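You operate a simulated robot arm through the tools that you are given. There is no shell and no other tool. Be economical: measure what you need, move in short steps, check, and stop when the job is done.

The job below is to be done with a simulated two-armed robot. You get a single attempt, and the scene is never put back.

TASK
Pick up the small bottle from the top of the long workbench with one hand, pass it to the other hand and put it on the third shelf from the bottom of the grey rack. Set down upright: small bottle.

The check looks at the end state, three seconds after you hand in, the way a careful person would. Anything else that was tipped, shoved, dropped, spilled or broken makes it a failure.

THE ROBOT
Two 7-joint arms with two-finger parallel grippers on one trunk, on a base that drives. Base frame: it is fixed to the floor where the robot stands at the start and does not move with it; the origin is under the middle of the robot, x ahead of it, y to its left, z up. Lengths are in m, angles in degrees, forces in N, time in s.
The left shoulder is at the start at [-0.082, 0.119, 0.851], the right one opposite. With the tool pointing down near the work surface each hand reaches from about 0.16 to 0.58 m from the robot's upright axis, wherever it stands, measured 20 degrees to its own side. Places, roughly: third shelf of the grey rack [0.7, -2.9, 1.2]. Payload 3.43 kg a hand.
The tool frame of a hand sits at the grasp point between the pads (the TCP): z along the fingers, y along the line on which they close. The tips reach 0.03 m beyond it. The gripper opens to 0.094 m. The fingers are 0.028 m wide and 0.01 m thick; the gripper's body (0.05 by 0.096 m) begins 0.055 m behind the TCP.
Orientation is that of the tool frame in the base frame, as a unit quaternion [x, y, z, w]. With the fingers straight down and closing along the base's y, the tool's x points along the base's -x, its y along +y and its z along -z.

THE INTERFACE
- The arms move only by the tool send_rows. It takes "left_increments", "right_increments" or both (then of equal length, played together; a hand with none holds still); each is a list of rows, each an object of numbers (a shift or turn left out is 0, a gripper value left out holds the last): "tx", "ty", "tz": the shift along the tool's x, y, z in units of 40 mm (1.0 is 40 mm); "ax", "ay", "az": the turn, a rotation vector about the tool's x, y, z in units of 8 degrees (1.0 is 8 degrees); "claw": the finger opening in m, from 0 to 0.094. In form: [{"tx": .., "ty": .., "tz": .., "ax": .., "ay": .., "az": .., "claw": ..}, ...]. A call has 1 to 12 rows; each row shifts and turns the commanded pose from where the row before left it, along the tool's axes as they then stand. A call with a number of a shift or a turn outside -1 to 1 is refused whole. A row lasts 0.2 s, in which the tool goes at most 0.05 m and 8.6 degrees; a call with a longer step from one row to the next is refused whole, and so is a gripper value outside its range. A pose out of reach is approached as far as the arm can. The call stops where the force on the tool passes 40 N (or 10 N more than at its start, if that is more) or the arm is blocked; 0.2 s more then pass. Each finger travels about 0.153 m/s and halts on what it meets, pressing with about 41 N; the grip force reading is that of the motor and also rises with nothing between the fingers. The clock runs only during rows and for 0.2 s after the last one: add rows that do not move to give the fingers time. It gives the time, the measured TCP pose, the force on the tool (base axes), the opening and the grip force at its end, in the units of the frame above (readings bear some noise), with the torque about the TCP (base axes, N m) and any sound that the robot's microphone picked up.
- Cameras (640 x 400 px; columns grow to the right, rows downward): "scene" is now at [0.0193, 0.0218, 1.548]; the picture's right is [0.31, -0.95, 0.00], its down [-0.80, -0.26, -0.54] and it looks along [0.51, 0.16, -0.84] (base axes); focal length 289 px, centre (320, 200). "left" rides on the left gripper at [0.076, -0.014, -0.103] in its tool frame; the picture's right is [0.18, 0.98, 0.00], its down [-0.75, 0.14, -0.64] and it looks along [-0.63, 0.12, 0.77] (tool axes); focal length 243 px, centre (320, 200). "right" rides on the right gripper at [0.076, 0.014, -0.103] in its tool frame; the picture's right is [-0.18, 0.98, 0.00], its down [-0.75, -0.14, -0.64] and it looks along [-0.63, -0.12, 0.77] (tool axes); focal length 243 px, centre (320, 200). There is no depth. A picture from a camera that has moved, and an enlarged one, comes with that camera's place and axes in the base frame and with its lens.
- grab_frame(camera): a new picture of that camera. The clock stands still meanwhile.
- raise_lower(by): slides the trunk up (or, below 0, down) by that many m; the arms and the scene camera ride with it, the base frame stays. It gives what a move gives, with no picture.
- base_move(legs): drives the robot by 1 to 6 legs, each [ahead, left, turn to the left] in m, m and degrees, along the robot's own axes; the way and the turn of a leg run together, so that a leg with both is an arc; at most 1.5 m and 180 degrees a leg. The arms and the cameras ride along, it lands a little off, and it stops where it bumps. It gives what a move gives.
- aim_head(pan, tilt): turns the head with the scene camera to pan (to the left, within 143 degrees either way) and tilt (down, from -29 to 69), counted from straight ahead of the robot. It gives what a move gives.
- enlarge(camera, box): a new picture of the part [left, top, right, bottom] of that camera's present view, enlarged. The clock stands still meanwhile.
- job_done(): hands the job in; it is judged then, once.

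Work in short steps. Places have to be worked out from the pictures, the camera data and where the tool is seen: move nearer, look again, correct. Check each grasp and each placing, and mend what went wrong. You have 120 turns and 88 pictures in all, those below and enlarged ones among them. Open the grippers and draw the arms clear of the work before you hand the job in, unless the task says otherwise; then end with one line.

The tools are called after "Request:" by a JSON object that holds its "op" and its "data". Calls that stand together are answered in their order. send_rows: Moves the arms, as the interface text tells. Its arguments: {"type":"object","properties":{"left_increments":{"type":"array","items":{"type":"object","properties":{"tx":{"type":"number"},"ty":{"type":"number"},"tz":{"type":"number"},"ax":{"type":"number"},"ay":{"type":"number"},"az":{"type":"number"},"claw":{"type":"number"}}}},"right_increments":{"type":"array","items":{"type":"object","properties":{"tx":{"type":"number"},"ty":{"type":"number"},"tz":{"type":"number"},"ax":{"type":"number"},"ay":{"type":"number"},"az":{"type":"number"},"claw":{"type":"number"}}}}},"required":[]} The other tools are called the same way: raise_lower (by) slides the trunk up or down; base_move (legs) drives the base; aim_head (pan, tilt) turns the head that bears the scene camera; grab_frame (camera) takes a picture; enlarge (camera, box) takes an enlarged picture of a part of a camera's view; job_done () hands the job in.

At the start:

```text
time: 0.0
left_position: [0.2846, 0.3225, 1.117]
left_tcp_rot: [0.001, 1.0, -0.001, 0.0]
left_ft_force: [0.5, -0.8, -0.4]
left_torque: [-0.03, 0.03, 0.0]
left_opening: 0.0939
left_grasp_force: 0.2
right_position: [0.2959, -0.028, 1.0348]
right_tcp_rot: [0.0, 1.0, -0.001, 0.0]
right_ft_force: [0.3, 0.5, 0.1]
right_torque: [-0.01, -0.05, -0.01]
right_opening: 0.094
right_grasp_force: 0.2
trunk travel left (down, up): [-0.275, 0.06]
robot x, y, heading: [-0.0007, -0.0002, -0.2]
head pan, tilt: [17.9, 57.6]
```

scene: 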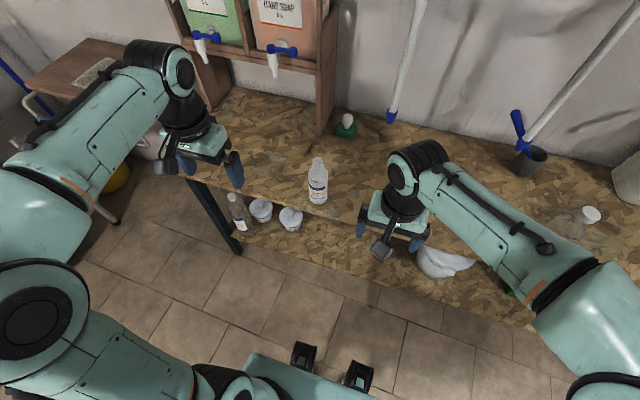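
right: 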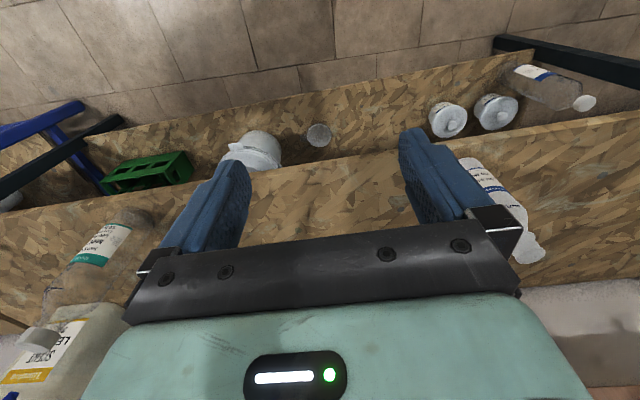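
left: 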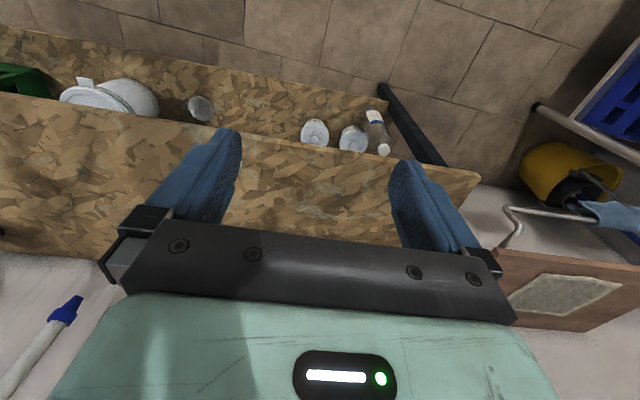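

I'll enlarge the bench top to identify which bottle is the small one.

Request:
{"op": "enlarge", "data": {"camera": "scene", "box": [220, 80, 420, 260]}}

Request:
{"op": "aim_head", "data": {"pan": -30, "tilt": 40}}

Request:
{"op": "grab_frame", "data": {"camera": "scene"}}

```text
2.22 times, centred on (320, 170) of scene
camera zoom: at [0.0193, 0.0218, 1.548], right [0.31, -0.95, 0.0], down [-0.8, -0.26, -0.54], along [0.51, 0.16, -0.84], focal length 643 px, centre (320, 267)
```

zoom: 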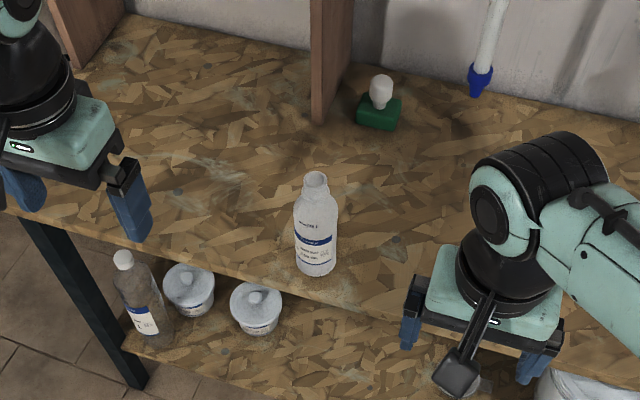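

```text
time: 1.2
left_position: [0.2834, 0.3225, 1.1162]
left_tcp_rot: [0.0, 1.0, 0.0, 0.0]
left_ft_force: [0.3, 1.0, -0.1]
left_torque: [0.0, -0.03, -0.01]
left_opening: 0.094
left_grasp_force: 0.0
right_position: [0.2966, -0.0294, 1.0354]
right_tcp_rot: [0.0, 1.0, 0.0, 0.0]
right_ft_force: [0.6, 0.6, -1.5]
right_torque: [0.03, -0.04, -0.01]
right_opening: 0.0938
right_grasp_force: 0.0
trunk travel left (down, up): [-0.275, 0.06]
robot x, y, heading: [-0.0001, -0.0051, -0.0]
head pan, tilt: [-30.0, 40.0]
```

```text
83 pictures are left
camera scene: at [0.0271, -0.0419, 1.572], right [-0.5, -0.87, 0.0], down [-0.56, 0.32, -0.77], along [0.66, -0.38, -0.64], focal length 289 px, centre (320, 200)
```

scene: 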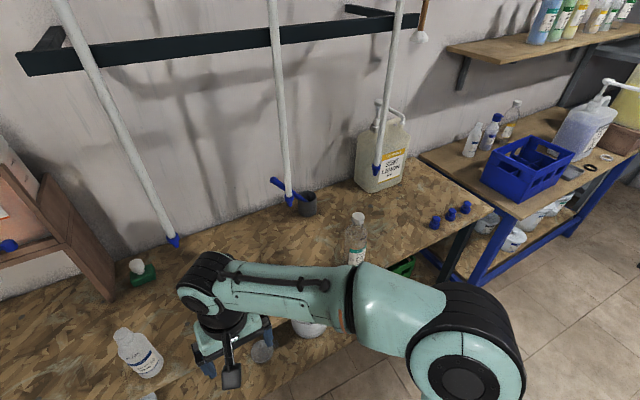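

Two bottles stand on the bench: a white uncapped one and a clear capped one. I'll enlarge the clear one for a size comparison and look toward the rack.

Request:
{"op": "enlarge", "data": {"camera": "scene", "box": [280, 160, 480, 285]}}

Request:
{"op": "aim_head", "data": {"pan": -75, "tilt": 15}}

Request:
{"op": "grab_frame", "data": {"camera": "scene"}}

```text
3.20 times, centred on (380, 222) of scene
camera zoom: at [0.0271, -0.0419, 1.572], right [-0.5, -0.87, 0.0], down [-0.56, 0.32, -0.77], along [0.66, -0.38, -0.64], focal length 925 px, centre (128, 128)
```

zoom: 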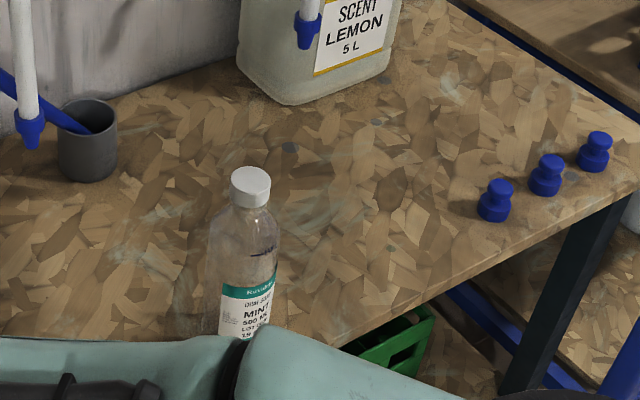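

```text
time: 2.3
left_position: [0.2844, 0.3222, 1.1167]
left_tcp_rot: [0.0, 1.0, 0.001, 0.0]
left_ft_force: [0.0, -1.0, -0.1]
left_torque: [-0.01, 0.01, 0.0]
left_opening: 0.0943
left_grasp_force: 0.0
right_position: [0.2953, -0.0296, 1.0366]
right_tcp_rot: [0.0, 1.0, -0.001, -0.001]
right_ft_force: [0.4, 0.0, -0.1]
right_torque: [-0.05, 0.01, 0.02]
right_opening: 0.0939
right_grasp_force: 0.0
trunk travel left (down, up): [-0.275, 0.06]
robot x, y, heading: [-0.0002, -0.0008, 0.1]
head pan, tilt: [-75.0, 15.0]
```

```text
81 pictures are left
camera scene: at [-0.0223, -0.0897, 1.6115], right [-0.97, -0.26, 0.0], down [-0.07, 0.25, -0.97], along [0.25, -0.93, -0.26], focal length 289 px, centre (320, 200)
```

scene: 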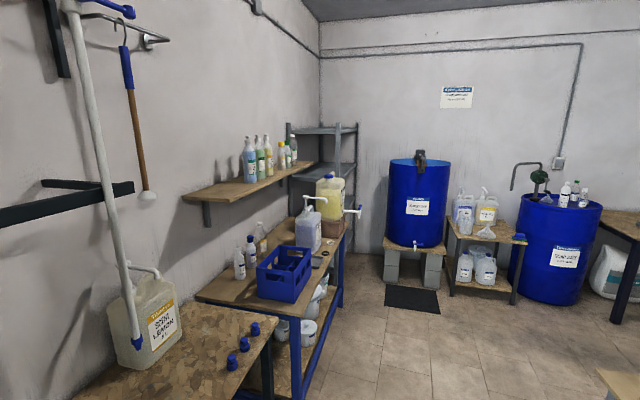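

The rack stands in the corner behind the blue table; I'll enlarge it, then look back at the white bottle and the left part of the bench.

Request:
{"op": "enlarge", "data": {"camera": "scene", "box": [230, 110, 400, 290]}}

Request:
{"op": "aim_head", "data": {"pan": 20, "tilt": 50}}

Request:
{"op": "enlarge", "data": {"camera": "scene", "box": [270, 140, 400, 260]}}

Request:
{"op": "grab_frame", "data": {"camera": "scene"}}

```text
2.22 times, centred on (315, 200) of scene
camera zoom: at [-0.0223, -0.0897, 1.6115], right [-0.97, -0.26, 0.0], down [-0.07, 0.25, -0.97], along [0.25, -0.93, -0.26], focal length 643 px, centre (331, 200)
```

zoom: 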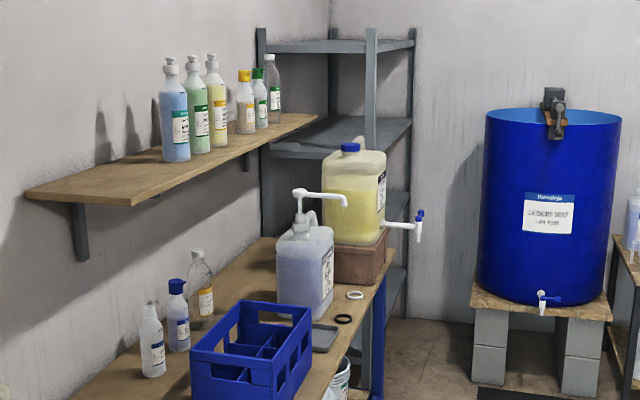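

```text
time: 4.0
left_position: [0.2843, 0.3233, 1.116]
left_tcp_rot: [0.0, 1.0, 0.0, 0.001]
left_ft_force: [-0.5, -0.3, 0.4]
left_torque: [-0.03, 0.01, 0.0]
left_opening: 0.0941
left_grasp_force: 0.1
right_position: [0.2961, -0.0285, 1.035]
right_tcp_rot: [0.001, 1.0, 0.0, -0.001]
right_ft_force: [-0.9, -0.5, -0.8]
right_torque: [-0.01, 0.01, 0.01]
right_opening: 0.0939
right_grasp_force: 0.0
trunk travel left (down, up): [-0.275, 0.06]
robot x, y, heading: [0.0011, 0.0027, -0.1]
head pan, tilt: [20.0, 50.0]
```

```text
3.33 times, centred on (335, 200) of scene
camera zoom: at [0.0258, 0.0268, 1.5578], right [0.34, -0.94, 0.0], down [-0.72, -0.26, -0.64], along [0.6, 0.22, -0.77], focal length 964 px, centre (270, 200)
```

zoom: 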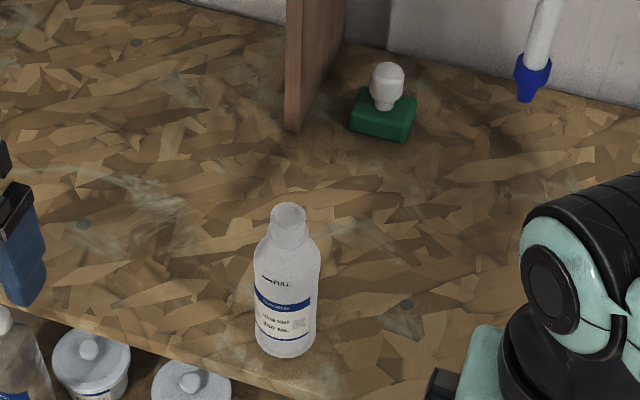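

```text
78 pictures are left
camera scene: at [0.0258, 0.0268, 1.5578], right [0.34, -0.94, 0.0], down [-0.72, -0.26, -0.64], along [0.6, 0.22, -0.77], focal length 289 px, centre (320, 200)
```

scene: 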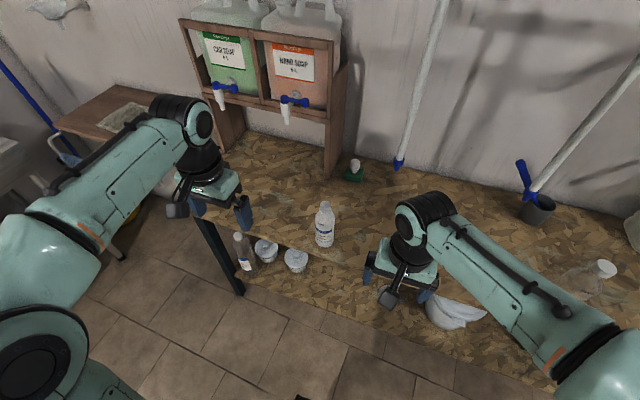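

Sizing the two: white bottle ≈0.18 m tall × 0.057 m wide at about (0.46, 0.17), bench at z≈0.82. The clear one is ≈0.215 × 0.066 and marked 500 ml, so the white one is the small bottle. It has no cap, so I keep it upright throughout. I move the left hand near it to look.

Request:
{"op": "send_rows", "data": {"left_increments": [{"ty": -0.75}, {"ty": -0.75}, {"ty": -0.75}, {"ty": -0.75}, {"ty": -0.75}, {"tx": -0.4}]}}

Request:
{"op": "grab_frame", "data": {"camera": "left"}}

```text
time: 5.4
left_position: [0.3006, 0.1715, 1.1169]
left_tcp_rot: [-0.001, 1.0, 0.0, -0.001]
left_ft_force: [-0.5, 0.0, 0.2]
left_torque: [0.02, 0.0, 0.04]
left_opening: 0.094
left_grasp_force: 0.0
right_position: [0.2967, -0.0283, 1.0356]
right_tcp_rot: [0.0, 1.0, 0.0, 0.001]
right_ft_force: [0.0, -0.1, -0.9]
right_torque: [0.0, 0.01, 0.01]
right_opening: 0.0942
right_grasp_force: 0.1
trunk travel left (down, up): [-0.275, 0.06]
robot x, y, heading: [0.0005, 0.0019, 0.2]
head pan, tilt: [20.0, 50.0]
```

```text
77 pictures are left
camera left: at [0.2232, 0.1578, 1.2189], right [-0.18, 0.98, 0.0], down [0.75, 0.14, 0.64], along [0.63, 0.12, -0.77], focal length 243 px, centre (320, 200)
```

left: 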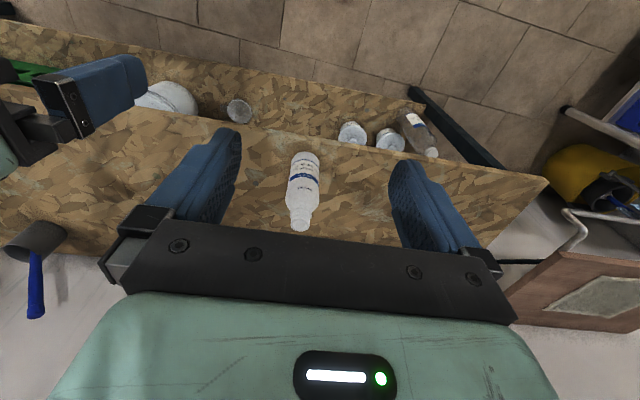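

The bottle axis is at about (0.47, 0.175), top z≈0.985. I move over it at the present height and look again.

Request:
{"op": "send_rows", "data": {"left_increments": [{"tx": -0.85}, {"tx": -0.85}, {"tx": -0.85}, {"tx": -0.85}, {"tx": -0.85, "ty": 0.09}, {}]}}

Request:
{"op": "grab_frame", "data": {"camera": "left"}}

Request:
{"op": "enlarge", "data": {"camera": "scene", "box": [240, 120, 400, 270]}}

```text
time: 6.8
left_position: [0.4687, 0.1777, 1.1174]
left_tcp_rot: [0.001, 1.0, 0.0, 0.0]
left_ft_force: [0.4, -0.1, 0.2]
left_torque: [0.01, 0.0, 0.04]
left_opening: 0.0942
left_grasp_force: 0.1
right_position: [0.294, -0.0283, 1.0362]
right_tcp_rot: [0.0, 1.0, 0.0, 0.001]
right_ft_force: [0.2, 0.4, 0.0]
right_torque: [-0.01, -0.01, 0.01]
right_opening: 0.0938
right_grasp_force: 0.0
trunk travel left (down, up): [-0.275, 0.06]
robot x, y, heading: [-0.0015, -0.0006, 0.0]
head pan, tilt: [20.0, 50.0]
```

```text
76 pictures are left
camera left: at [0.391, 0.1635, 1.2189], right [-0.18, 0.98, 0.0], down [0.75, 0.14, 0.64], along [0.63, 0.12, -0.77], focal length 243 px, centre (320, 200)
```

left: 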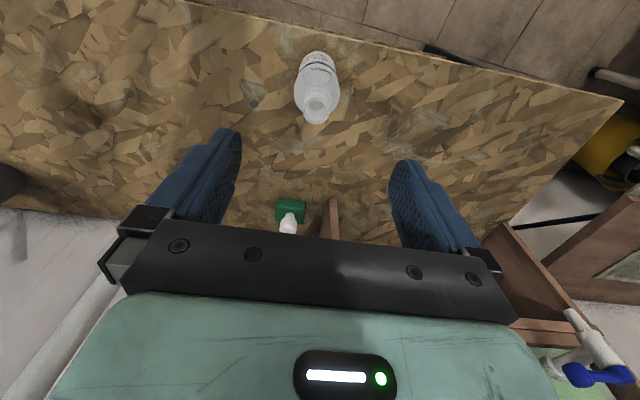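

```text
2.67 times, centred on (320, 195) of scene
camera zoom: at [0.0246, 0.0272, 1.5578], right [0.34, -0.94, 0.0], down [-0.72, -0.26, -0.64], along [0.6, 0.22, -0.77], focal length 771 px, centre (320, 213)
```

zoom: 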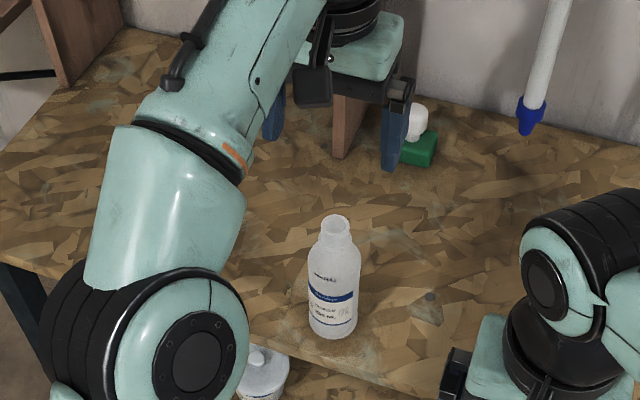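

Triangulated: the bottle neck is at about (0.473, 0.177) with the top at z≈0.974. I descend until the pads straddle the neck only, leaving the body free for the other hand, and check before closing.

Request:
{"op": "send_rows", "data": {"left_increments": [{"tz": 0.87, "tx": -0.1}, {"tz": 0.87}, {"tz": 0.87}, {"tz": 0.84}, {}]}}

Request:
{"op": "grab_frame", "data": {"camera": "left"}}

Request:
{"op": "enlarge", "data": {"camera": "scene", "box": [260, 140, 400, 270]}}

```text
time: 8.0
left_position: [0.4764, 0.1776, 0.9789]
left_tcp_rot: [-0.001, 1.0, 0.0, 0.0]
left_ft_force: [0.9, 1.2, 1.1]
left_torque: [0.01, -0.01, 0.01]
left_opening: 0.0939
left_grasp_force: 0.1
right_position: [0.2953, -0.0291, 1.036]
right_tcp_rot: [0.001, 1.0, 0.0, 0.0]
right_ft_force: [-0.2, 0.8, 0.3]
right_torque: [-0.01, 0.0, 0.01]
right_opening: 0.0939
right_grasp_force: 0.1
trunk travel left (down, up): [-0.275, 0.06]
robot x, y, heading: [0.0017, -0.0033, -0.2]
head pan, tilt: [20.0, 50.0]
```

```text
74 pictures are left
camera left: at [0.3983, 0.1637, 1.0794], right [-0.18, 0.98, 0.0], down [0.75, 0.14, 0.64], along [0.63, 0.12, -0.77], focal length 243 px, centre (320, 200)
```

left: 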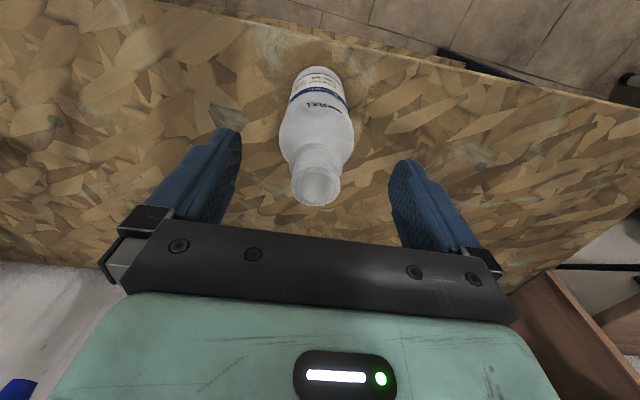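

```text
3.08 times, centred on (330, 205) of scene
camera zoom: at [0.0256, 0.0268, 1.5578], right [0.34, -0.94, 0.0], down [-0.72, -0.26, -0.64], along [0.6, 0.22, -0.77], focal length 890 px, centre (289, 185)
```

zoom: 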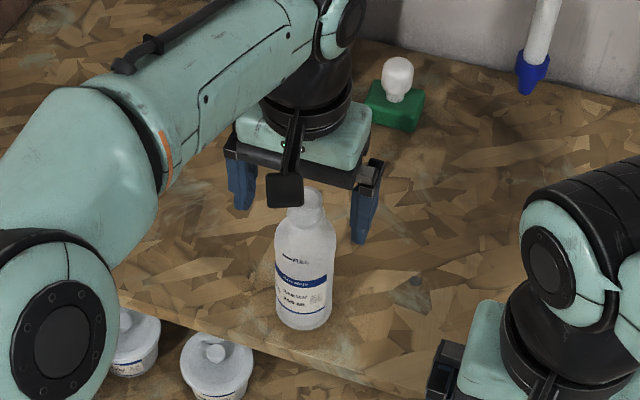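

The neck is centred between the fingers. I lower 4 mm and close gently.

Request:
{"op": "send_rows", "data": {"left_increments": [{"tz": 0.1}, {"claw": 0.05}, {"claw": 0.04}, {"claw": 0.03}, {"claw": 0.02}, {"claw": 0.01}, {"claw": 0.01}]}}

Request:
{"op": "grab_frame", "data": {"camera": "left"}}

```text
time: 9.6
left_position: [0.4759, 0.1767, 0.9745]
left_tcp_rot: [0.0, 1.0, 0.0, 0.0]
left_ft_force: [-0.2, 0.5, 0.1]
left_torque: [0.04, 0.03, 0.03]
left_opening: 0.0279
left_grasp_force: 40.9
right_position: [0.2961, -0.0291, 1.0354]
right_tcp_rot: [0.0, 1.0, 0.001, 0.0]
right_ft_force: [0.2, -0.6, 0.3]
right_torque: [-0.02, 0.02, 0.0]
right_opening: 0.0941
right_grasp_force: 0.0
trunk travel left (down, up): [-0.275, 0.06]
robot x, y, heading: [-0.0021, 0.0021, 0.0]
head pan, tilt: [20.0, 50.0]
```

```text
72 pictures are left
camera left: at [0.3976, 0.1637, 1.0758], right [-0.18, 0.98, 0.0], down [0.75, 0.14, 0.64], along [0.63, 0.12, -0.77], focal length 243 px, centre (320, 200)
```

left: 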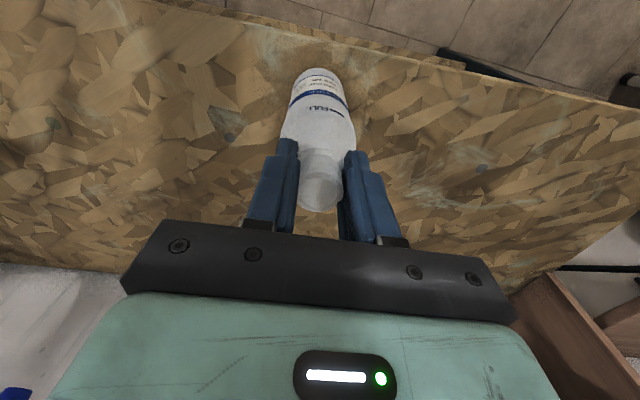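

Neck held (0.028 m opening). I lift straight up 0.18 m.

Request:
{"op": "send_rows", "data": {"left_increments": [{"tz": -0.5}, {"tz": -0.8}, {"tz": -0.8}, {"tz": -0.8}, {"tz": -0.8}, {"tz": -0.8}, {}]}}

Request:
{"op": "grab_frame", "data": {"camera": "scene"}}

```text
time: 11.2
left_position: [0.4676, 0.1743, 1.1273]
left_tcp_rot: [0.0, 1.0, 0.0, 0.0]
left_ft_force: [0.5, -0.4, -0.9]
left_torque: [-0.02, 0.02, -0.03]
left_opening: 0.0279
left_grasp_force: 41.0
left hand out of reach, approached as far as the arm can: row 5, 6
right_position: [0.2958, -0.0289, 1.0354]
right_tcp_rot: [0.0, 1.0, 0.001, 0.0]
right_ft_force: [0.1, 0.6, 0.9]
right_torque: [0.03, 0.0, -0.01]
right_opening: 0.094
right_grasp_force: 0.0
trunk travel left (down, up): [-0.275, 0.06]
robot x, y, heading: [0.0006, 0.0019, 0.1]
head pan, tilt: [20.0, 50.0]
```

```text
71 pictures are left
camera scene: at [0.0258, 0.0268, 1.5578], right [0.34, -0.94, 0.0], down [-0.72, -0.26, -0.64], along [0.6, 0.22, -0.77], focal length 289 px, centre (320, 200)
```

scene: 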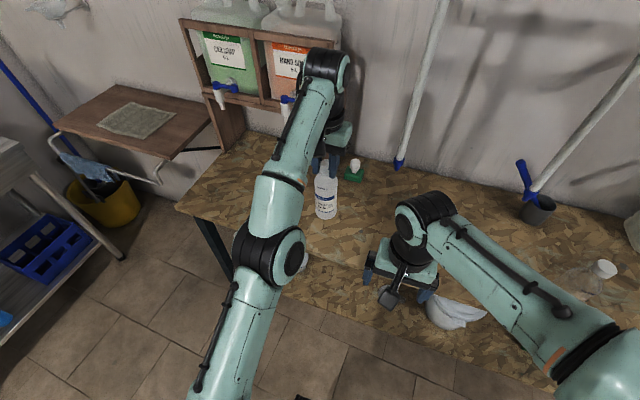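

Lifted; the arm reached its height limit at this reach. I draw the left hand back toward the robot and raise the trunk.

Request:
{"op": "send_rows", "data": {"left_increments": [{"tx": 0.7}, {"tx": 0.8}, {"tx": 0.8}, {"tx": 0.8}, {}]}}

Request:
{"op": "raise_lower", "data": {"by": 0.06}}

Request:
{"op": "grab_frame", "data": {"camera": "scene"}}

Request:
{"op": "aim_head", "data": {"pan": -115, "tilt": 30}}

Request:
{"op": "grab_frame", "data": {"camera": "scene"}}

```text
time: 12.4
left_position: [0.3436, 0.1756, 1.1259]
left_tcp_rot: [0.0, 1.0, 0.0, 0.0]
left_ft_force: [-0.3, 0.0, 0.3]
left_torque: [-0.01, 0.0, 0.03]
left_opening: 0.0279
left_grasp_force: 41.1
right_position: [0.2969, -0.029, 1.0363]
right_tcp_rot: [0.0, 1.0, 0.0, 0.0]
right_ft_force: [0.1, -0.2, 0.4]
right_torque: [-0.02, 0.02, 0.03]
right_opening: 0.0941
right_grasp_force: 0.0
trunk travel left (down, up): [-0.275, 0.06]
robot x, y, heading: [0.0022, 0.0018, 0.2]
head pan, tilt: [20.0, 50.0]
```

```text
time: 13.4
left_position: [0.3424, 0.1752, 1.1868]
left_tcp_rot: [-0.001, 1.0, 0.0, 0.0]
left_ft_force: [-0.6, 0.3, 0.6]
left_torque: [0.03, 0.03, -0.02]
left_opening: 0.0278
left_grasp_force: 40.7
right_position: [0.2956, -0.0286, 1.096]
right_tcp_rot: [0.0, 1.0, 0.0, 0.0]
right_ft_force: [-0.7, 0.1, -0.9]
right_torque: [0.01, -0.02, 0.0]
right_opening: 0.0939
right_grasp_force: 0.0
trunk travel left (down, up): [-0.335, 0.0]
robot x, y, heading: [-0.0006, 0.0026, -0.0]
head pan, tilt: [20.0, 50.0]
```

```text
70 pictures are left
camera scene: at [0.0243, 0.0269, 1.6211], right [0.34, -0.94, 0.0], down [-0.72, -0.26, -0.64], along [0.6, 0.22, -0.77], focal length 289 px, centre (320, 200)
```

scene: 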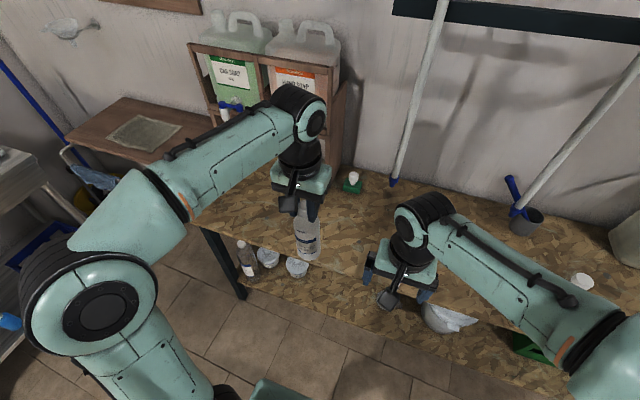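

```text
time: 15.6
left_position: [0.3442, 0.1755, 1.1863]
left_tcp_rot: [0.0, 1.0, 0.0, 0.0]
left_ft_force: [-0.5, -0.4, 0.3]
left_torque: [-0.02, 0.01, -0.01]
left_opening: 0.0246
left_grasp_force: 41.2
right_position: [0.296, -0.0284, 1.096]
right_tcp_rot: [-0.001, 1.0, -0.001, 0.0]
right_ft_force: [0.6, 0.2, -0.4]
right_torque: [0.02, 0.02, -0.01]
right_opening: 0.094
right_grasp_force: 0.0
trunk travel left (down, up): [-0.335, 0.0]
robot x, y, heading: [-0.0024, -0.0002, -0.1]
head pan, tilt: [-115.0, 30.0]
```

```text
69 pictures are left
camera scene: at [-0.0856, -0.0815, 1.6505], right [-0.91, 0.42, 0.0], down [0.21, 0.45, -0.87], along [-0.37, -0.79, -0.5], focal length 289 px, centre (320, 200)
```

scene: 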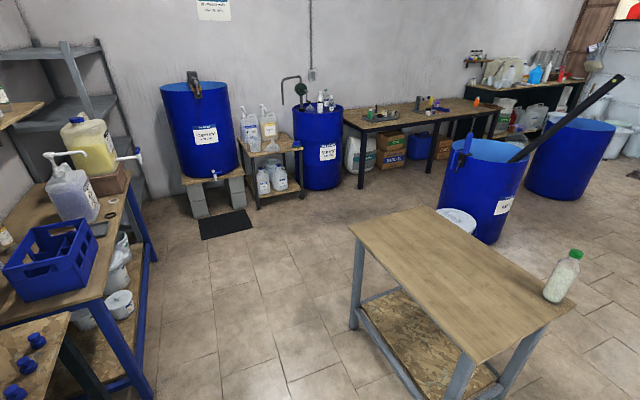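

The left opening fell from 0.0278 to 0.0246, so the bottle may be slipping. I check at once.

Request:
{"op": "grab_frame", "data": {"camera": "left"}}

Request:
{"op": "aim_head", "data": {"pan": 20, "tilt": 50}}

Request:
{"op": "enlarge", "data": {"camera": "scene", "box": [220, 100, 420, 300]}}

```text
68 pictures are left
camera left: at [0.2659, 0.1614, 1.2879], right [-0.18, 0.98, 0.0], down [0.75, 0.14, 0.64], along [0.63, 0.12, -0.77], focal length 243 px, centre (320, 200)
```

left: 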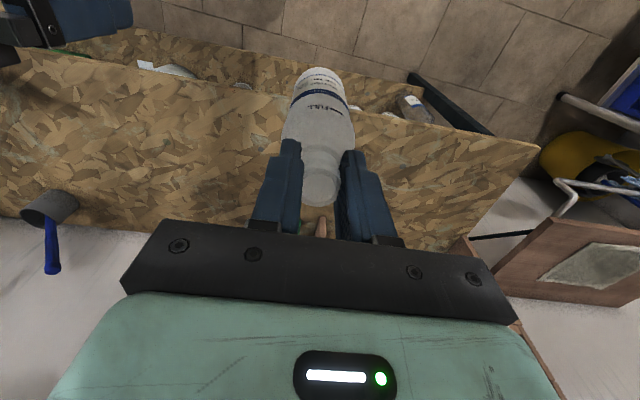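

```text
time: 17.7
left_position: [0.3435, 0.1753, 1.1854]
left_tcp_rot: [0.0, 1.0, 0.001, 0.001]
left_ft_force: [0.3, 0.0, 0.8]
left_torque: [-0.02, 0.02, 0.02]
left_opening: 0.0246
left_grasp_force: 40.8
right_position: [0.2959, -0.0287, 1.0958]
right_tcp_rot: [0.001, 1.0, 0.0, 0.0]
right_ft_force: [-0.3, 0.4, 0.4]
right_torque: [-0.02, -0.02, -0.02]
right_opening: 0.0937
right_grasp_force: 0.0
trunk travel left (down, up): [-0.335, 0.0]
robot x, y, heading: [-0.0003, 0.0, -0.1]
head pan, tilt: [20.0, 50.0]
```

```text
2.00 times, centred on (320, 200) of scene
camera zoom: at [0.025, 0.0268, 1.621], right [0.34, -0.94, 0.0], down [-0.72, -0.26, -0.64], along [0.6, 0.22, -0.77], focal length 578 px, centre (320, 200)
```

zoom: 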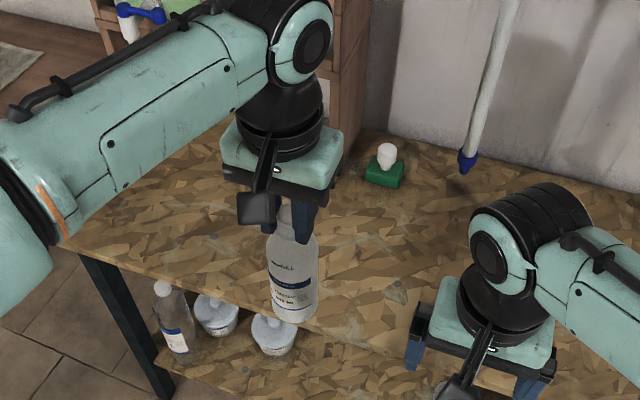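

It settled a few millimetres onto the narrower neck and has been steady since, still upright. Next I set up the hand-over: the right hand shifts right and forward, then yaws 56° left.

Request:
{"op": "send_rows", "data": {"right_increments": [{"tx": -0.8, "ty": -0.8}, {"ty": -0.9}, {"ty": -0.9}, {"az": -1}, {"az": -1}, {"az": -1}, {"az": -1}, {"az": -1}, {"az": -1}, {"az": -1}]}}

Request:
{"op": "send_rows", "data": {"right_increments": [{"ay": -1}, {"ay": -1}, {"ay": -1}, {"ay": -1}, {"ay": -1}, {"ay": -1}, {"ay": -1}, {"ay": -1}, {}]}}

Request:
{"op": "grab_frame", "data": {"camera": "scene"}}

```text
time: 19.9
left_position: [0.3434, 0.1749, 1.1862]
left_tcp_rot: [0.0, 1.0, 0.0, 0.001]
left_ft_force: [-0.8, 0.0, 0.2]
left_torque: [-0.03, 0.04, 0.03]
left_opening: 0.0246
left_grasp_force: 41.2
right_position: [0.3285, -0.1321, 1.0956]
right_tcp_rot: [-0.471, 0.882, 0.0, 0.0]
right_ft_force: [0.7, 0.5, 0.8]
right_torque: [0.0, 0.03, 0.02]
right_opening: 0.094
right_grasp_force: 0.1
trunk travel left (down, up): [-0.335, 0.0]
robot x, y, heading: [-0.0003, -0.0004, 0.2]
head pan, tilt: [20.0, 50.0]
```

```text
time: 21.9
left_position: [0.3438, 0.1745, 1.1864]
left_tcp_rot: [0.0, 1.0, 0.001, -0.001]
left_ft_force: [0.1, -0.6, -0.6]
left_torque: [0.0, 0.01, 0.04]
left_opening: 0.0247
left_grasp_force: 41.2
right_position: [0.3275, -0.133, 1.0964]
right_tcp_rot: [-0.398, 0.749, 0.249, 0.468]
right_ft_force: [0.1, -0.2, 0.1]
right_torque: [-0.02, -0.01, 0.02]
right_opening: 0.0939
right_grasp_force: 0.1
trunk travel left (down, up): [-0.335, 0.0]
robot x, y, heading: [-0.0013, 0.0023, 0.1]
head pan, tilt: [20.0, 50.0]
```

```text
66 pictures are left
camera scene: at [0.0249, 0.027, 1.621], right [0.34, -0.94, 0.0], down [-0.72, -0.26, -0.64], along [0.6, 0.22, -0.77], focal length 289 px, centre (320, 200)
```

scene: 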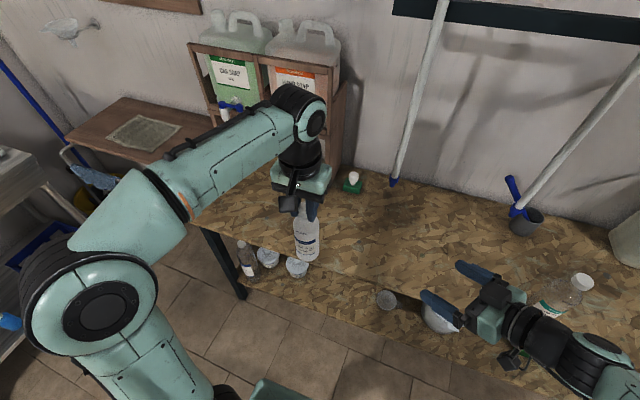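

The right hand points forward-left and 26° downward. I bring the bottle toward the middle, to about (0.40, 0.08), slowly.

Request:
{"op": "send_rows", "data": {"left_increments": [{"tx": -0.3, "ty": -0.5}, {"tx": -0.3, "ty": -0.5}, {"tx": -0.3, "ty": -0.5}, {"tx": -0.3, "ty": -0.5}, {"tx": -0.2, "ty": -0.4}, {}]}}

Request:
{"op": "grab_frame", "data": {"camera": "right"}}

Request:
{"op": "grab_frame", "data": {"camera": "scene"}}

```text
time: 23.3
left_position: [0.3985, 0.0803, 1.186]
left_tcp_rot: [-0.001, 1.0, 0.0, 0.001]
left_ft_force: [-0.1, 0.5, 0.9]
left_torque: [0.04, -0.05, 0.0]
left_opening: 0.0245
left_grasp_force: 41.0
right_position: [0.3284, -0.1317, 1.0962]
right_tcp_rot: [-0.398, 0.748, 0.25, 0.468]
right_ft_force: [-0.4, -1.2, 0.4]
right_torque: [0.0, 0.04, 0.02]
right_opening: 0.0943
right_grasp_force: 0.0
trunk travel left (down, up): [-0.335, 0.0]
robot x, y, heading: [0.0019, 0.0026, -0.0]
head pan, tilt: [20.0, 50.0]
```

```text
65 pictures are left
camera right: at [0.247, -0.2292, 1.0721], right [-0.77, 0.62, 0.17], down [-0.02, -0.28, 0.96], along [0.64, 0.73, 0.23], focal length 243 px, centre (320, 200)
```

right: 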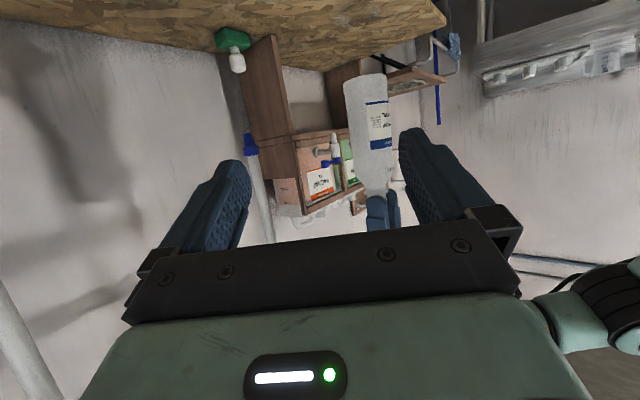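

```text
64 pictures are left
camera scene: at [0.0248, 0.0272, 1.621], right [0.34, -0.94, 0.0], down [-0.72, -0.26, -0.64], along [0.6, 0.22, -0.77], focal length 289 px, centre (320, 200)
```

scene: 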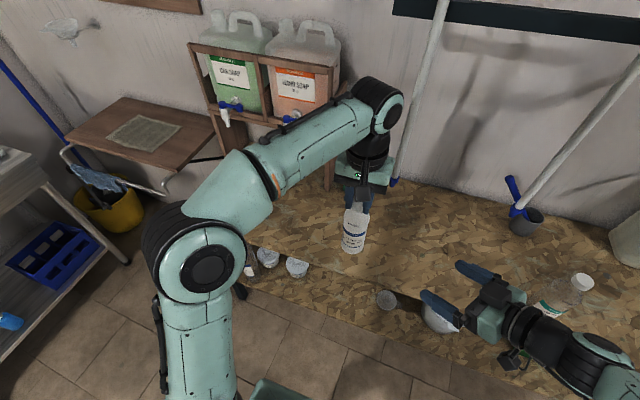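

The bottle hangs at x≈0.40, y≈0.08, with its base near z≈1.01. I enlarge to check the neck grip before the right hand comes in.

Request:
{"op": "enlarge", "data": {"camera": "right", "box": [310, 60, 450, 240]}}

Request:
{"op": "enlarge", "data": {"camera": "scene", "box": [310, 150, 410, 270]}}

```text
2.22 times, centred on (380, 150) of right
camera zoom: at [0.247, -0.2292, 1.0721], right [-0.77, 0.62, 0.17], down [-0.02, -0.28, 0.96], along [0.64, 0.73, 0.23], focal length 539 px, centre (187, 311)
```

zoom: 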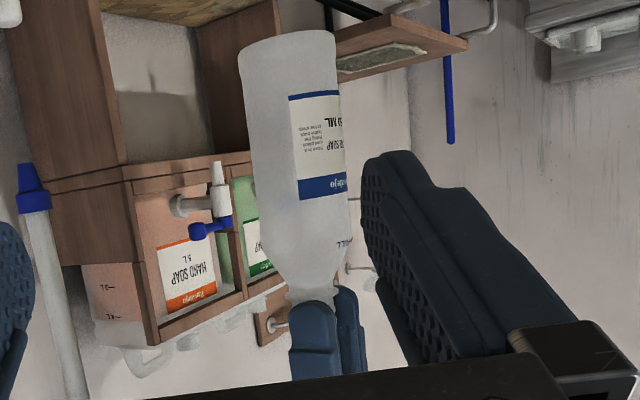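

```text
3.33 times, centred on (360, 210) of scene
camera zoom: at [0.0248, 0.0272, 1.621], right [0.34, -0.94, 0.0], down [-0.72, -0.26, -0.64], along [0.6, 0.22, -0.77], focal length 964 px, centre (187, 167)
```

zoom: 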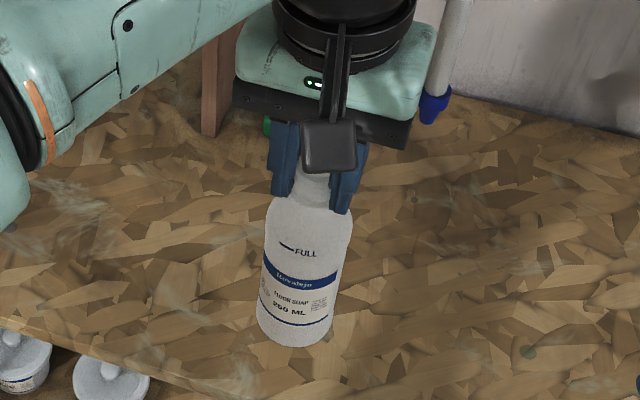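

The label reads 250 ML, so this is the small bottle, and it hangs upright. I align the right hand laterally with the bottle's body (grasp z≈1.077) and advance part-way.

Request:
{"op": "send_rows", "data": {"right_increments": [{"tx": -0.64, "ty": 0.5}, {"tx": -0.64, "ty": 0.5}, {"tx": -0.63, "ty": 0.51}, {"tz": 0.7}, {"tz": 0.7}, {"tz": 0.7}, {}]}}

Request:
{"op": "grab_frame", "data": {"camera": "right"}}

Request:
{"op": "grab_frame", "data": {"camera": "scene"}}

```text
time: 24.9
left_position: [0.3992, 0.0789, 1.1862]
left_tcp_rot: [0.0, 1.0, 0.0, 0.0]
left_ft_force: [0.7, -0.4, -0.3]
left_torque: [0.02, 0.01, -0.02]
left_opening: 0.0247
left_grasp_force: 40.9
right_position: [0.3386, -0.0077, 1.1291]
right_tcp_rot: [-0.399, 0.748, 0.249, 0.468]
right_ft_force: [-0.3, 0.2, -1.1]
right_torque: [0.01, -0.02, -0.03]
right_opening: 0.0937
right_grasp_force: 0.1
trunk travel left (down, up): [-0.335, 0.0]
robot x, y, heading: [0.0019, 0.0005, 0.1]
head pan, tilt: [20.0, 50.0]
```

```text
61 pictures are left
camera right: at [0.2576, -0.1046, 1.1049], right [-0.77, 0.62, 0.16], down [-0.02, -0.28, 0.96], along [0.64, 0.73, 0.23], focal length 243 px, centre (320, 200)
```

right: 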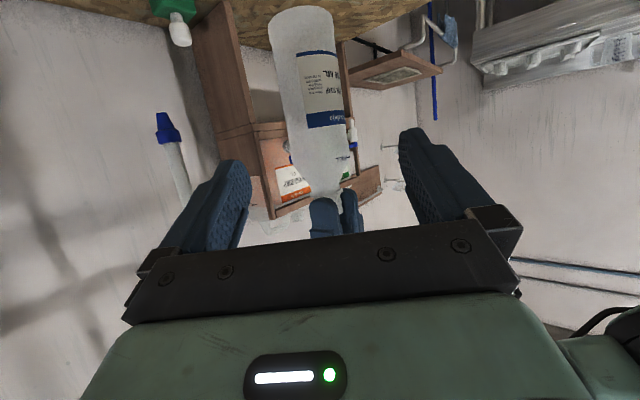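

```text
60 pictures are left
camera scene: at [0.0246, 0.0264, 1.621], right [0.34, -0.94, 0.0], down [-0.72, -0.26, -0.64], along [0.6, 0.22, -0.77], focal length 289 px, centre (320, 200)
```

scene: 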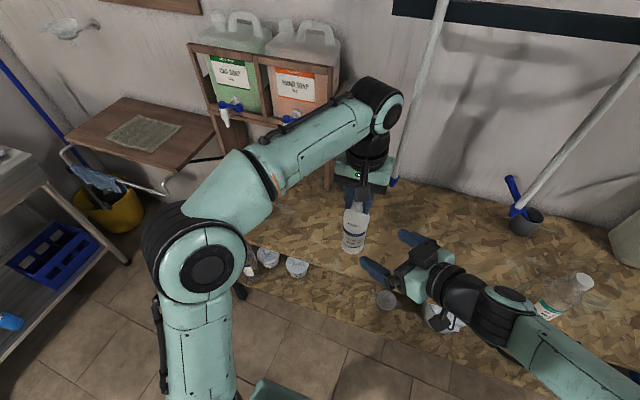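

Remaining offset in the tool frame is almost purely along the fingers (0.118 m), so I advance straight in.

Request:
{"op": "send_rows", "data": {"right_increments": [{"tz": 0.5}, {"tz": 0.5}, {"tz": 0.5}, {"tz": 0.5}, {"tz": 0.5}, {"tz": 0.45}, {}]}}

Request:
{"op": "grab_frame", "data": {"camera": "right"}}

Request:
{"op": "enlarge", "data": {"camera": "scene", "box": [310, 150, 470, 290]}}

```text
time: 26.5
left_position: [0.3996, 0.0793, 1.1863]
left_tcp_rot: [0.0, 1.0, 0.0, 0.0]
left_ft_force: [-1.1, -0.1, 0.0]
left_torque: [0.0, 0.0, 0.0]
left_opening: 0.0243
left_grasp_force: 41.3
right_position: [0.3973, 0.0786, 1.0768]
right_tcp_rot: [-0.399, 0.749, 0.248, 0.468]
right_ft_force: [0.6, -0.7, -0.4]
right_torque: [-0.02, 0.03, -0.01]
right_opening: 0.0941
right_grasp_force: 0.1
trunk travel left (down, up): [-0.335, 0.0]
robot x, y, heading: [-0.0011, 0.0022, -0.1]
head pan, tilt: [20.0, 50.0]
```

```text
59 pictures are left
camera right: at [0.3169, -0.017, 1.0536], right [-0.77, 0.62, 0.17], down [-0.02, -0.28, 0.96], along [0.64, 0.73, 0.23], focal length 243 px, centre (320, 200)
```

right: 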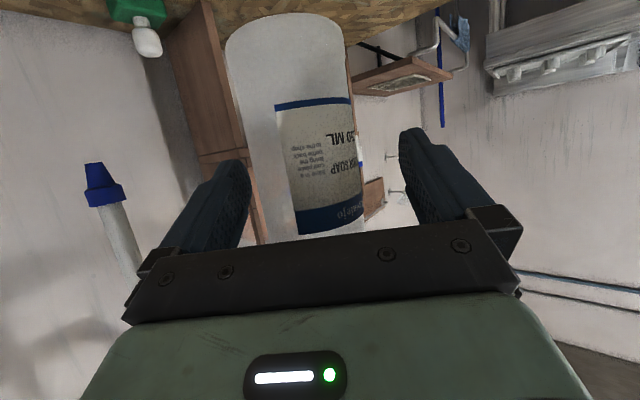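

```text
2.86 times, centred on (390, 220) of scene
camera zoom: at [0.0247, 0.0265, 1.621], right [0.34, -0.94, 0.0], down [-0.72, -0.26, -0.64], along [0.6, 0.22, -0.77], focal length 826 px, centre (120, 143)
```

zoom: 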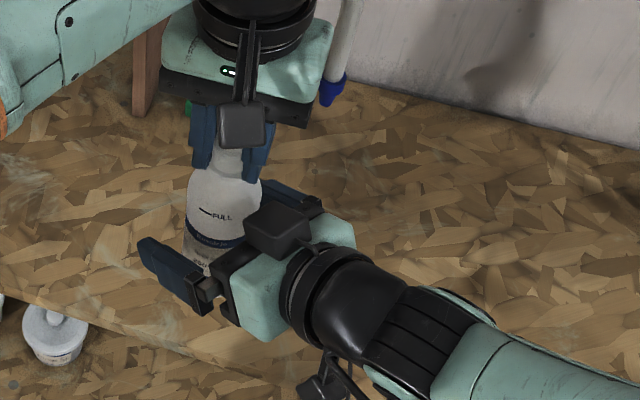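

The bottle sits about 6 mm to one side between the right pads, so I shift over to centre it and close gently.

Request:
{"op": "send_rows", "data": {"right_increments": [{"ty": -0.16}, {"claw": 0.075}, {"claw": 0.065}, {"claw": 0.058}, {"claw": 0.053}, {"claw": 0.048}, {"claw": 0.043}, {"claw": 0.04}]}}

Request:
{"op": "grab_frame", "data": {"camera": "right"}}

```text
time: 28.3
left_position: [0.399, 0.0798, 1.1864]
left_tcp_rot: [0.0, 1.0, -0.001, 0.001]
left_ft_force: [2.6, -1.2, -0.5]
left_torque: [-0.18, -0.38, -0.06]
left_opening: 0.0246
left_grasp_force: 40.8
right_position: [0.4034, 0.0757, 1.0778]
right_tcp_rot: [-0.398, 0.749, 0.248, 0.467]
right_ft_force: [-1.7, 0.6, 0.8]
right_torque: [0.1, 0.15, 0.03]
right_opening: 0.0572
right_grasp_force: 41.2
trunk travel left (down, up): [-0.335, 0.0]
robot x, y, heading: [0.0024, -0.0011, 0.2]
head pan, tilt: [20.0, 50.0]
```

```text
57 pictures are left
camera right: at [0.3226, -0.0204, 1.0531], right [-0.77, 0.62, 0.17], down [-0.02, -0.28, 0.96], along [0.64, 0.73, 0.23], focal length 243 px, centre (320, 200)
```

right: 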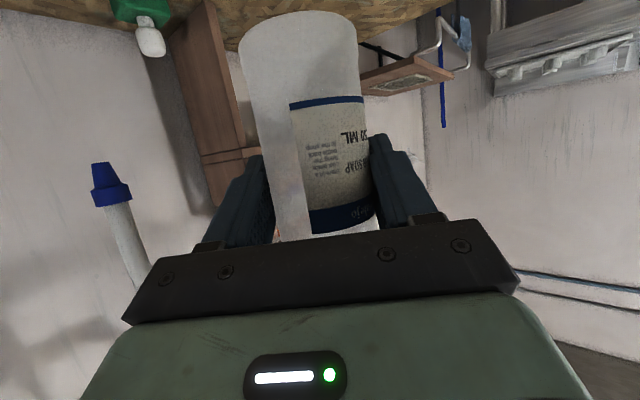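

The right hand holds the body (0.057 m opening) with only small forces between the hands. I open the left hand.

Request:
{"op": "send_rows", "data": {"left_increments": [{"claw": 0.035}, {"claw": 0.06}, {"claw": 0.094}, {"claw": 0.094}, {}]}}

Request:
{"op": "grab_frame", "data": {"camera": "right"}}

Request:
{"op": "grab_frame", "data": {"camera": "left"}}

```text
time: 29.5
left_position: [0.3997, 0.0794, 1.1858]
left_tcp_rot: [-0.001, 1.0, -0.001, 0.0]
left_ft_force: [-0.3, 0.1, 0.4]
left_torque: [0.03, -0.01, -0.01]
left_opening: 0.0941
left_grasp_force: 0.0
right_position: [0.4033, 0.0762, 1.0772]
right_tcp_rot: [-0.398, 0.749, 0.249, 0.468]
right_ft_force: [-0.4, 0.4, -0.3]
right_torque: [0.03, 0.0, 0.01]
right_opening: 0.0574
right_grasp_force: 41.1
trunk travel left (down, up): [-0.335, 0.0]
robot x, y, heading: [0.0006, -0.0018, -0.1]
head pan, tilt: [20.0, 50.0]
```

```text
56 pictures are left
camera right: at [0.3227, -0.0205, 1.0531], right [-0.77, 0.62, 0.17], down [-0.02, -0.28, 0.96], along [0.64, 0.73, 0.23], focal length 243 px, centre (320, 200)
```

right: 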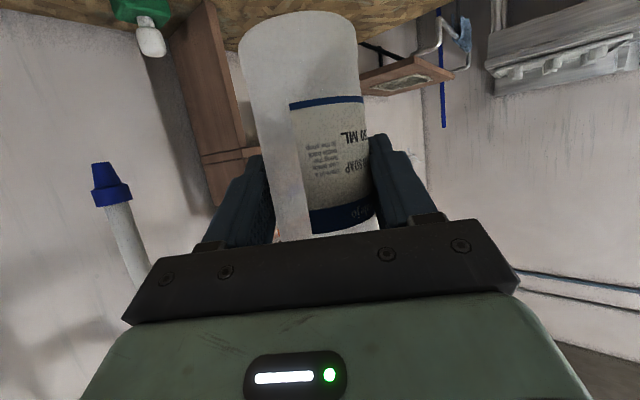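

```text
55 pictures are left
camera left: at [0.3214, 0.0664, 1.2876], right [-0.18, 0.98, 0.0], down [0.75, 0.14, 0.64], along [0.63, 0.12, -0.77], focal length 243 px, centre (320, 200)
```

left: 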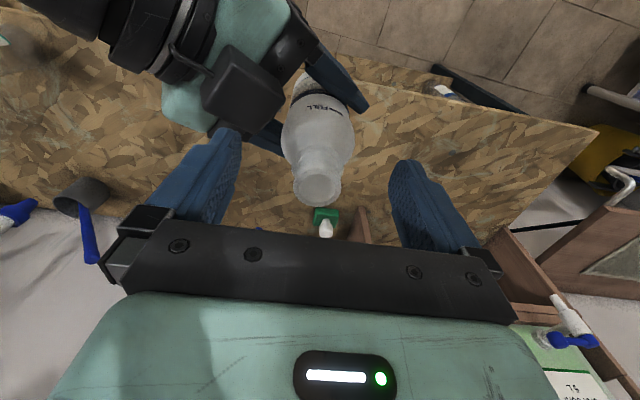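

The bottle is fully in the right hand and upright. I lift the left hand straight up clear of the rim.

Request:
{"op": "send_rows", "data": {"left_increments": [{"tz": -0.6}, {"tz": -0.6}, {"tz": -0.5}, {}]}}

Request:
{"op": "grab_frame", "data": {"camera": "left"}}

```text
time: 30.5
left_position: [0.3991, 0.078, 1.2548]
left_tcp_rot: [0.001, 1.0, 0.0, 0.0]
left_ft_force: [-0.3, 0.6, 0.6]
left_torque: [0.0, -0.02, 0.0]
left_opening: 0.094
left_grasp_force: 0.2
right_position: [0.4036, 0.0753, 1.0772]
right_tcp_rot: [-0.397, 0.749, 0.249, 0.469]
right_ft_force: [0.1, -0.5, 0.3]
right_torque: [0.02, 0.03, 0.0]
right_opening: 0.0573
right_grasp_force: 41.2
trunk travel left (down, up): [-0.335, 0.0]
robot x, y, heading: [0.0016, 0.0053, -0.1]
head pan, tilt: [20.0, 50.0]
```

```text
54 pictures are left
camera left: at [0.3213, 0.066, 1.3567], right [-0.18, 0.98, 0.0], down [0.75, 0.14, 0.64], along [0.63, 0.12, -0.77], focal length 243 px, centre (320, 200)
```

left: 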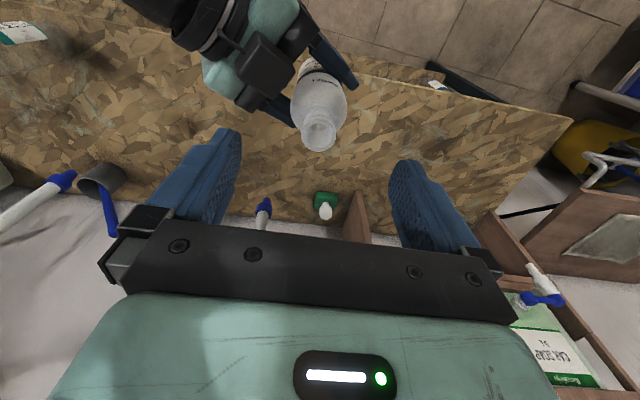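

The left hand is clear above the rim. I withdraw it to the left, then draw the right hand with the bottle back toward the robot, held level.

Request:
{"op": "send_rows", "data": {"left_increments": [{"ty": 0.9}, {"ty": 0.9}, {"ty": 0.9}, {"ty": 0.9}, {"ty": 0.9, "tx": 0.5}, {"tx": 0.9}, {"tx": 0.9}]}}

Request:
{"op": "send_rows", "data": {"right_increments": [{"tx": 0.14, "ty": -0.04, "tz": -0.4}, {"tx": 0.28, "ty": -0.083, "tz": -0.777}, {"tx": 0.28, "ty": -0.083, "tz": -0.777}, {"tx": 0.28, "ty": -0.083, "tz": -0.777}, {"tx": 0.28, "ty": -0.083, "tz": -0.777}, {"tx": 0.28, "ty": -0.083, "tz": -0.777}, {"tx": 0.14, "ty": -0.04, "tz": -0.38}, {}]}}

Request:
{"op": "aim_head", "data": {"pan": 143, "tilt": 45}}

Request:
{"op": "grab_frame", "data": {"camera": "scene"}}

Request:
{"op": "aim_head", "data": {"pan": -143, "tilt": 45}}

Request:
{"op": "grab_frame", "data": {"camera": "scene"}}

```text
time: 32.1
left_position: [0.3051, 0.2586, 1.2558]
left_tcp_rot: [0.0, 1.0, -0.001, 0.0]
left_ft_force: [-0.5, 0.0, -0.6]
left_torque: [-0.03, -0.03, 0.01]
left_opening: 0.0942
left_grasp_force: 0.0
right_position: [0.4025, 0.0753, 1.0777]
right_tcp_rot: [-0.398, 0.748, 0.249, 0.469]
right_ft_force: [0.2, -0.5, -0.6]
right_torque: [-0.01, 0.01, -0.03]
right_opening: 0.0573
right_grasp_force: 41.3
trunk travel left (down, up): [-0.335, 0.0]
robot x, y, heading: [-0.0004, 0.0008, 0.0]
head pan, tilt: [20.0, 50.0]
```

```text
time: 33.9
left_position: [0.3074, 0.2589, 1.2562]
left_tcp_rot: [-0.001, 1.0, 0.0, 0.0]
left_ft_force: [-0.7, -0.1, -0.3]
left_torque: [-0.02, -0.02, 0.01]
left_opening: 0.0937
left_grasp_force: 0.0
right_position: [0.3095, -0.0988, 1.0979]
right_tcp_rot: [-0.399, 0.748, 0.25, 0.468]
right_ft_force: [-0.6, -1.2, -0.5]
right_torque: [0.01, 0.01, -0.01]
right_opening: 0.0574
right_grasp_force: 40.8
trunk travel left (down, up): [-0.335, 0.0]
robot x, y, heading: [-0.0004, -0.0006, -0.1]
head pan, tilt: [20.0, 50.0]
```

```text
time: 36.0
left_position: [0.3071, 0.2596, 1.2557]
left_tcp_rot: [0.0, 1.0, 0.0, 0.0]
left_ft_force: [0.2, -0.8, 0.3]
left_torque: [0.02, -0.02, -0.01]
left_opening: 0.0937
left_grasp_force: 0.0
right_position: [0.3099, -0.1, 1.0972]
right_tcp_rot: [-0.398, 0.748, 0.249, 0.468]
right_ft_force: [0.4, 0.0, 0.0]
right_torque: [0.04, 0.0, 0.05]
right_opening: 0.0575
right_grasp_force: 41.1
trunk travel left (down, up): [-0.335, 0.0]
robot x, y, heading: [0.0035, 0.0024, -0.2]
head pan, tilt: [143.0, 45.0]
```

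```text
53 pictures are left
camera scene: at [-0.1123, 0.0495, 1.6279], right [0.6, 0.8, 0.0], down [0.56, -0.43, -0.71], along [-0.56, 0.43, -0.71], focal length 289 px, centre (320, 200)
```

scene: 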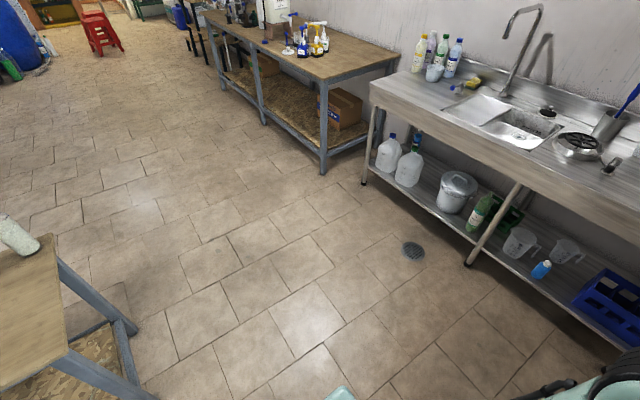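

```text
time: 39.9
left_position: [0.3083, 0.259, 1.2556]
left_tcp_rot: [0.0, 1.0, 0.0, 0.0]
left_ft_force: [1.5, -0.7, 0.0]
left_torque: [0.02, -0.01, 0.02]
left_opening: 0.0941
left_grasp_force: 0.1
right_position: [0.3095, -0.0994, 1.0976]
right_tcp_rot: [-0.398, 0.749, 0.249, 0.468]
right_ft_force: [-0.2, -0.3, -0.1]
right_torque: [-0.02, -0.04, -0.01]
right_opening: 0.0571
right_grasp_force: 41.2
trunk travel left (down, up): [-0.335, 0.0]
robot x, y, heading: [-0.0018, 0.0006, 0.1]
head pan, tilt: [-143.0, 45.0]
```

```text
52 pictures are left
camera scene: at [-0.1123, -0.0485, 1.6279], right [-0.6, 0.8, 0.0], down [0.56, 0.43, -0.71], along [-0.56, -0.43, -0.71], focal length 289 px, centre (320, 200)
```

scene: 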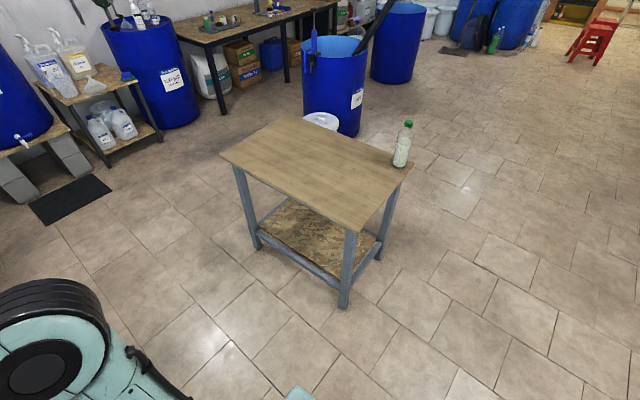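

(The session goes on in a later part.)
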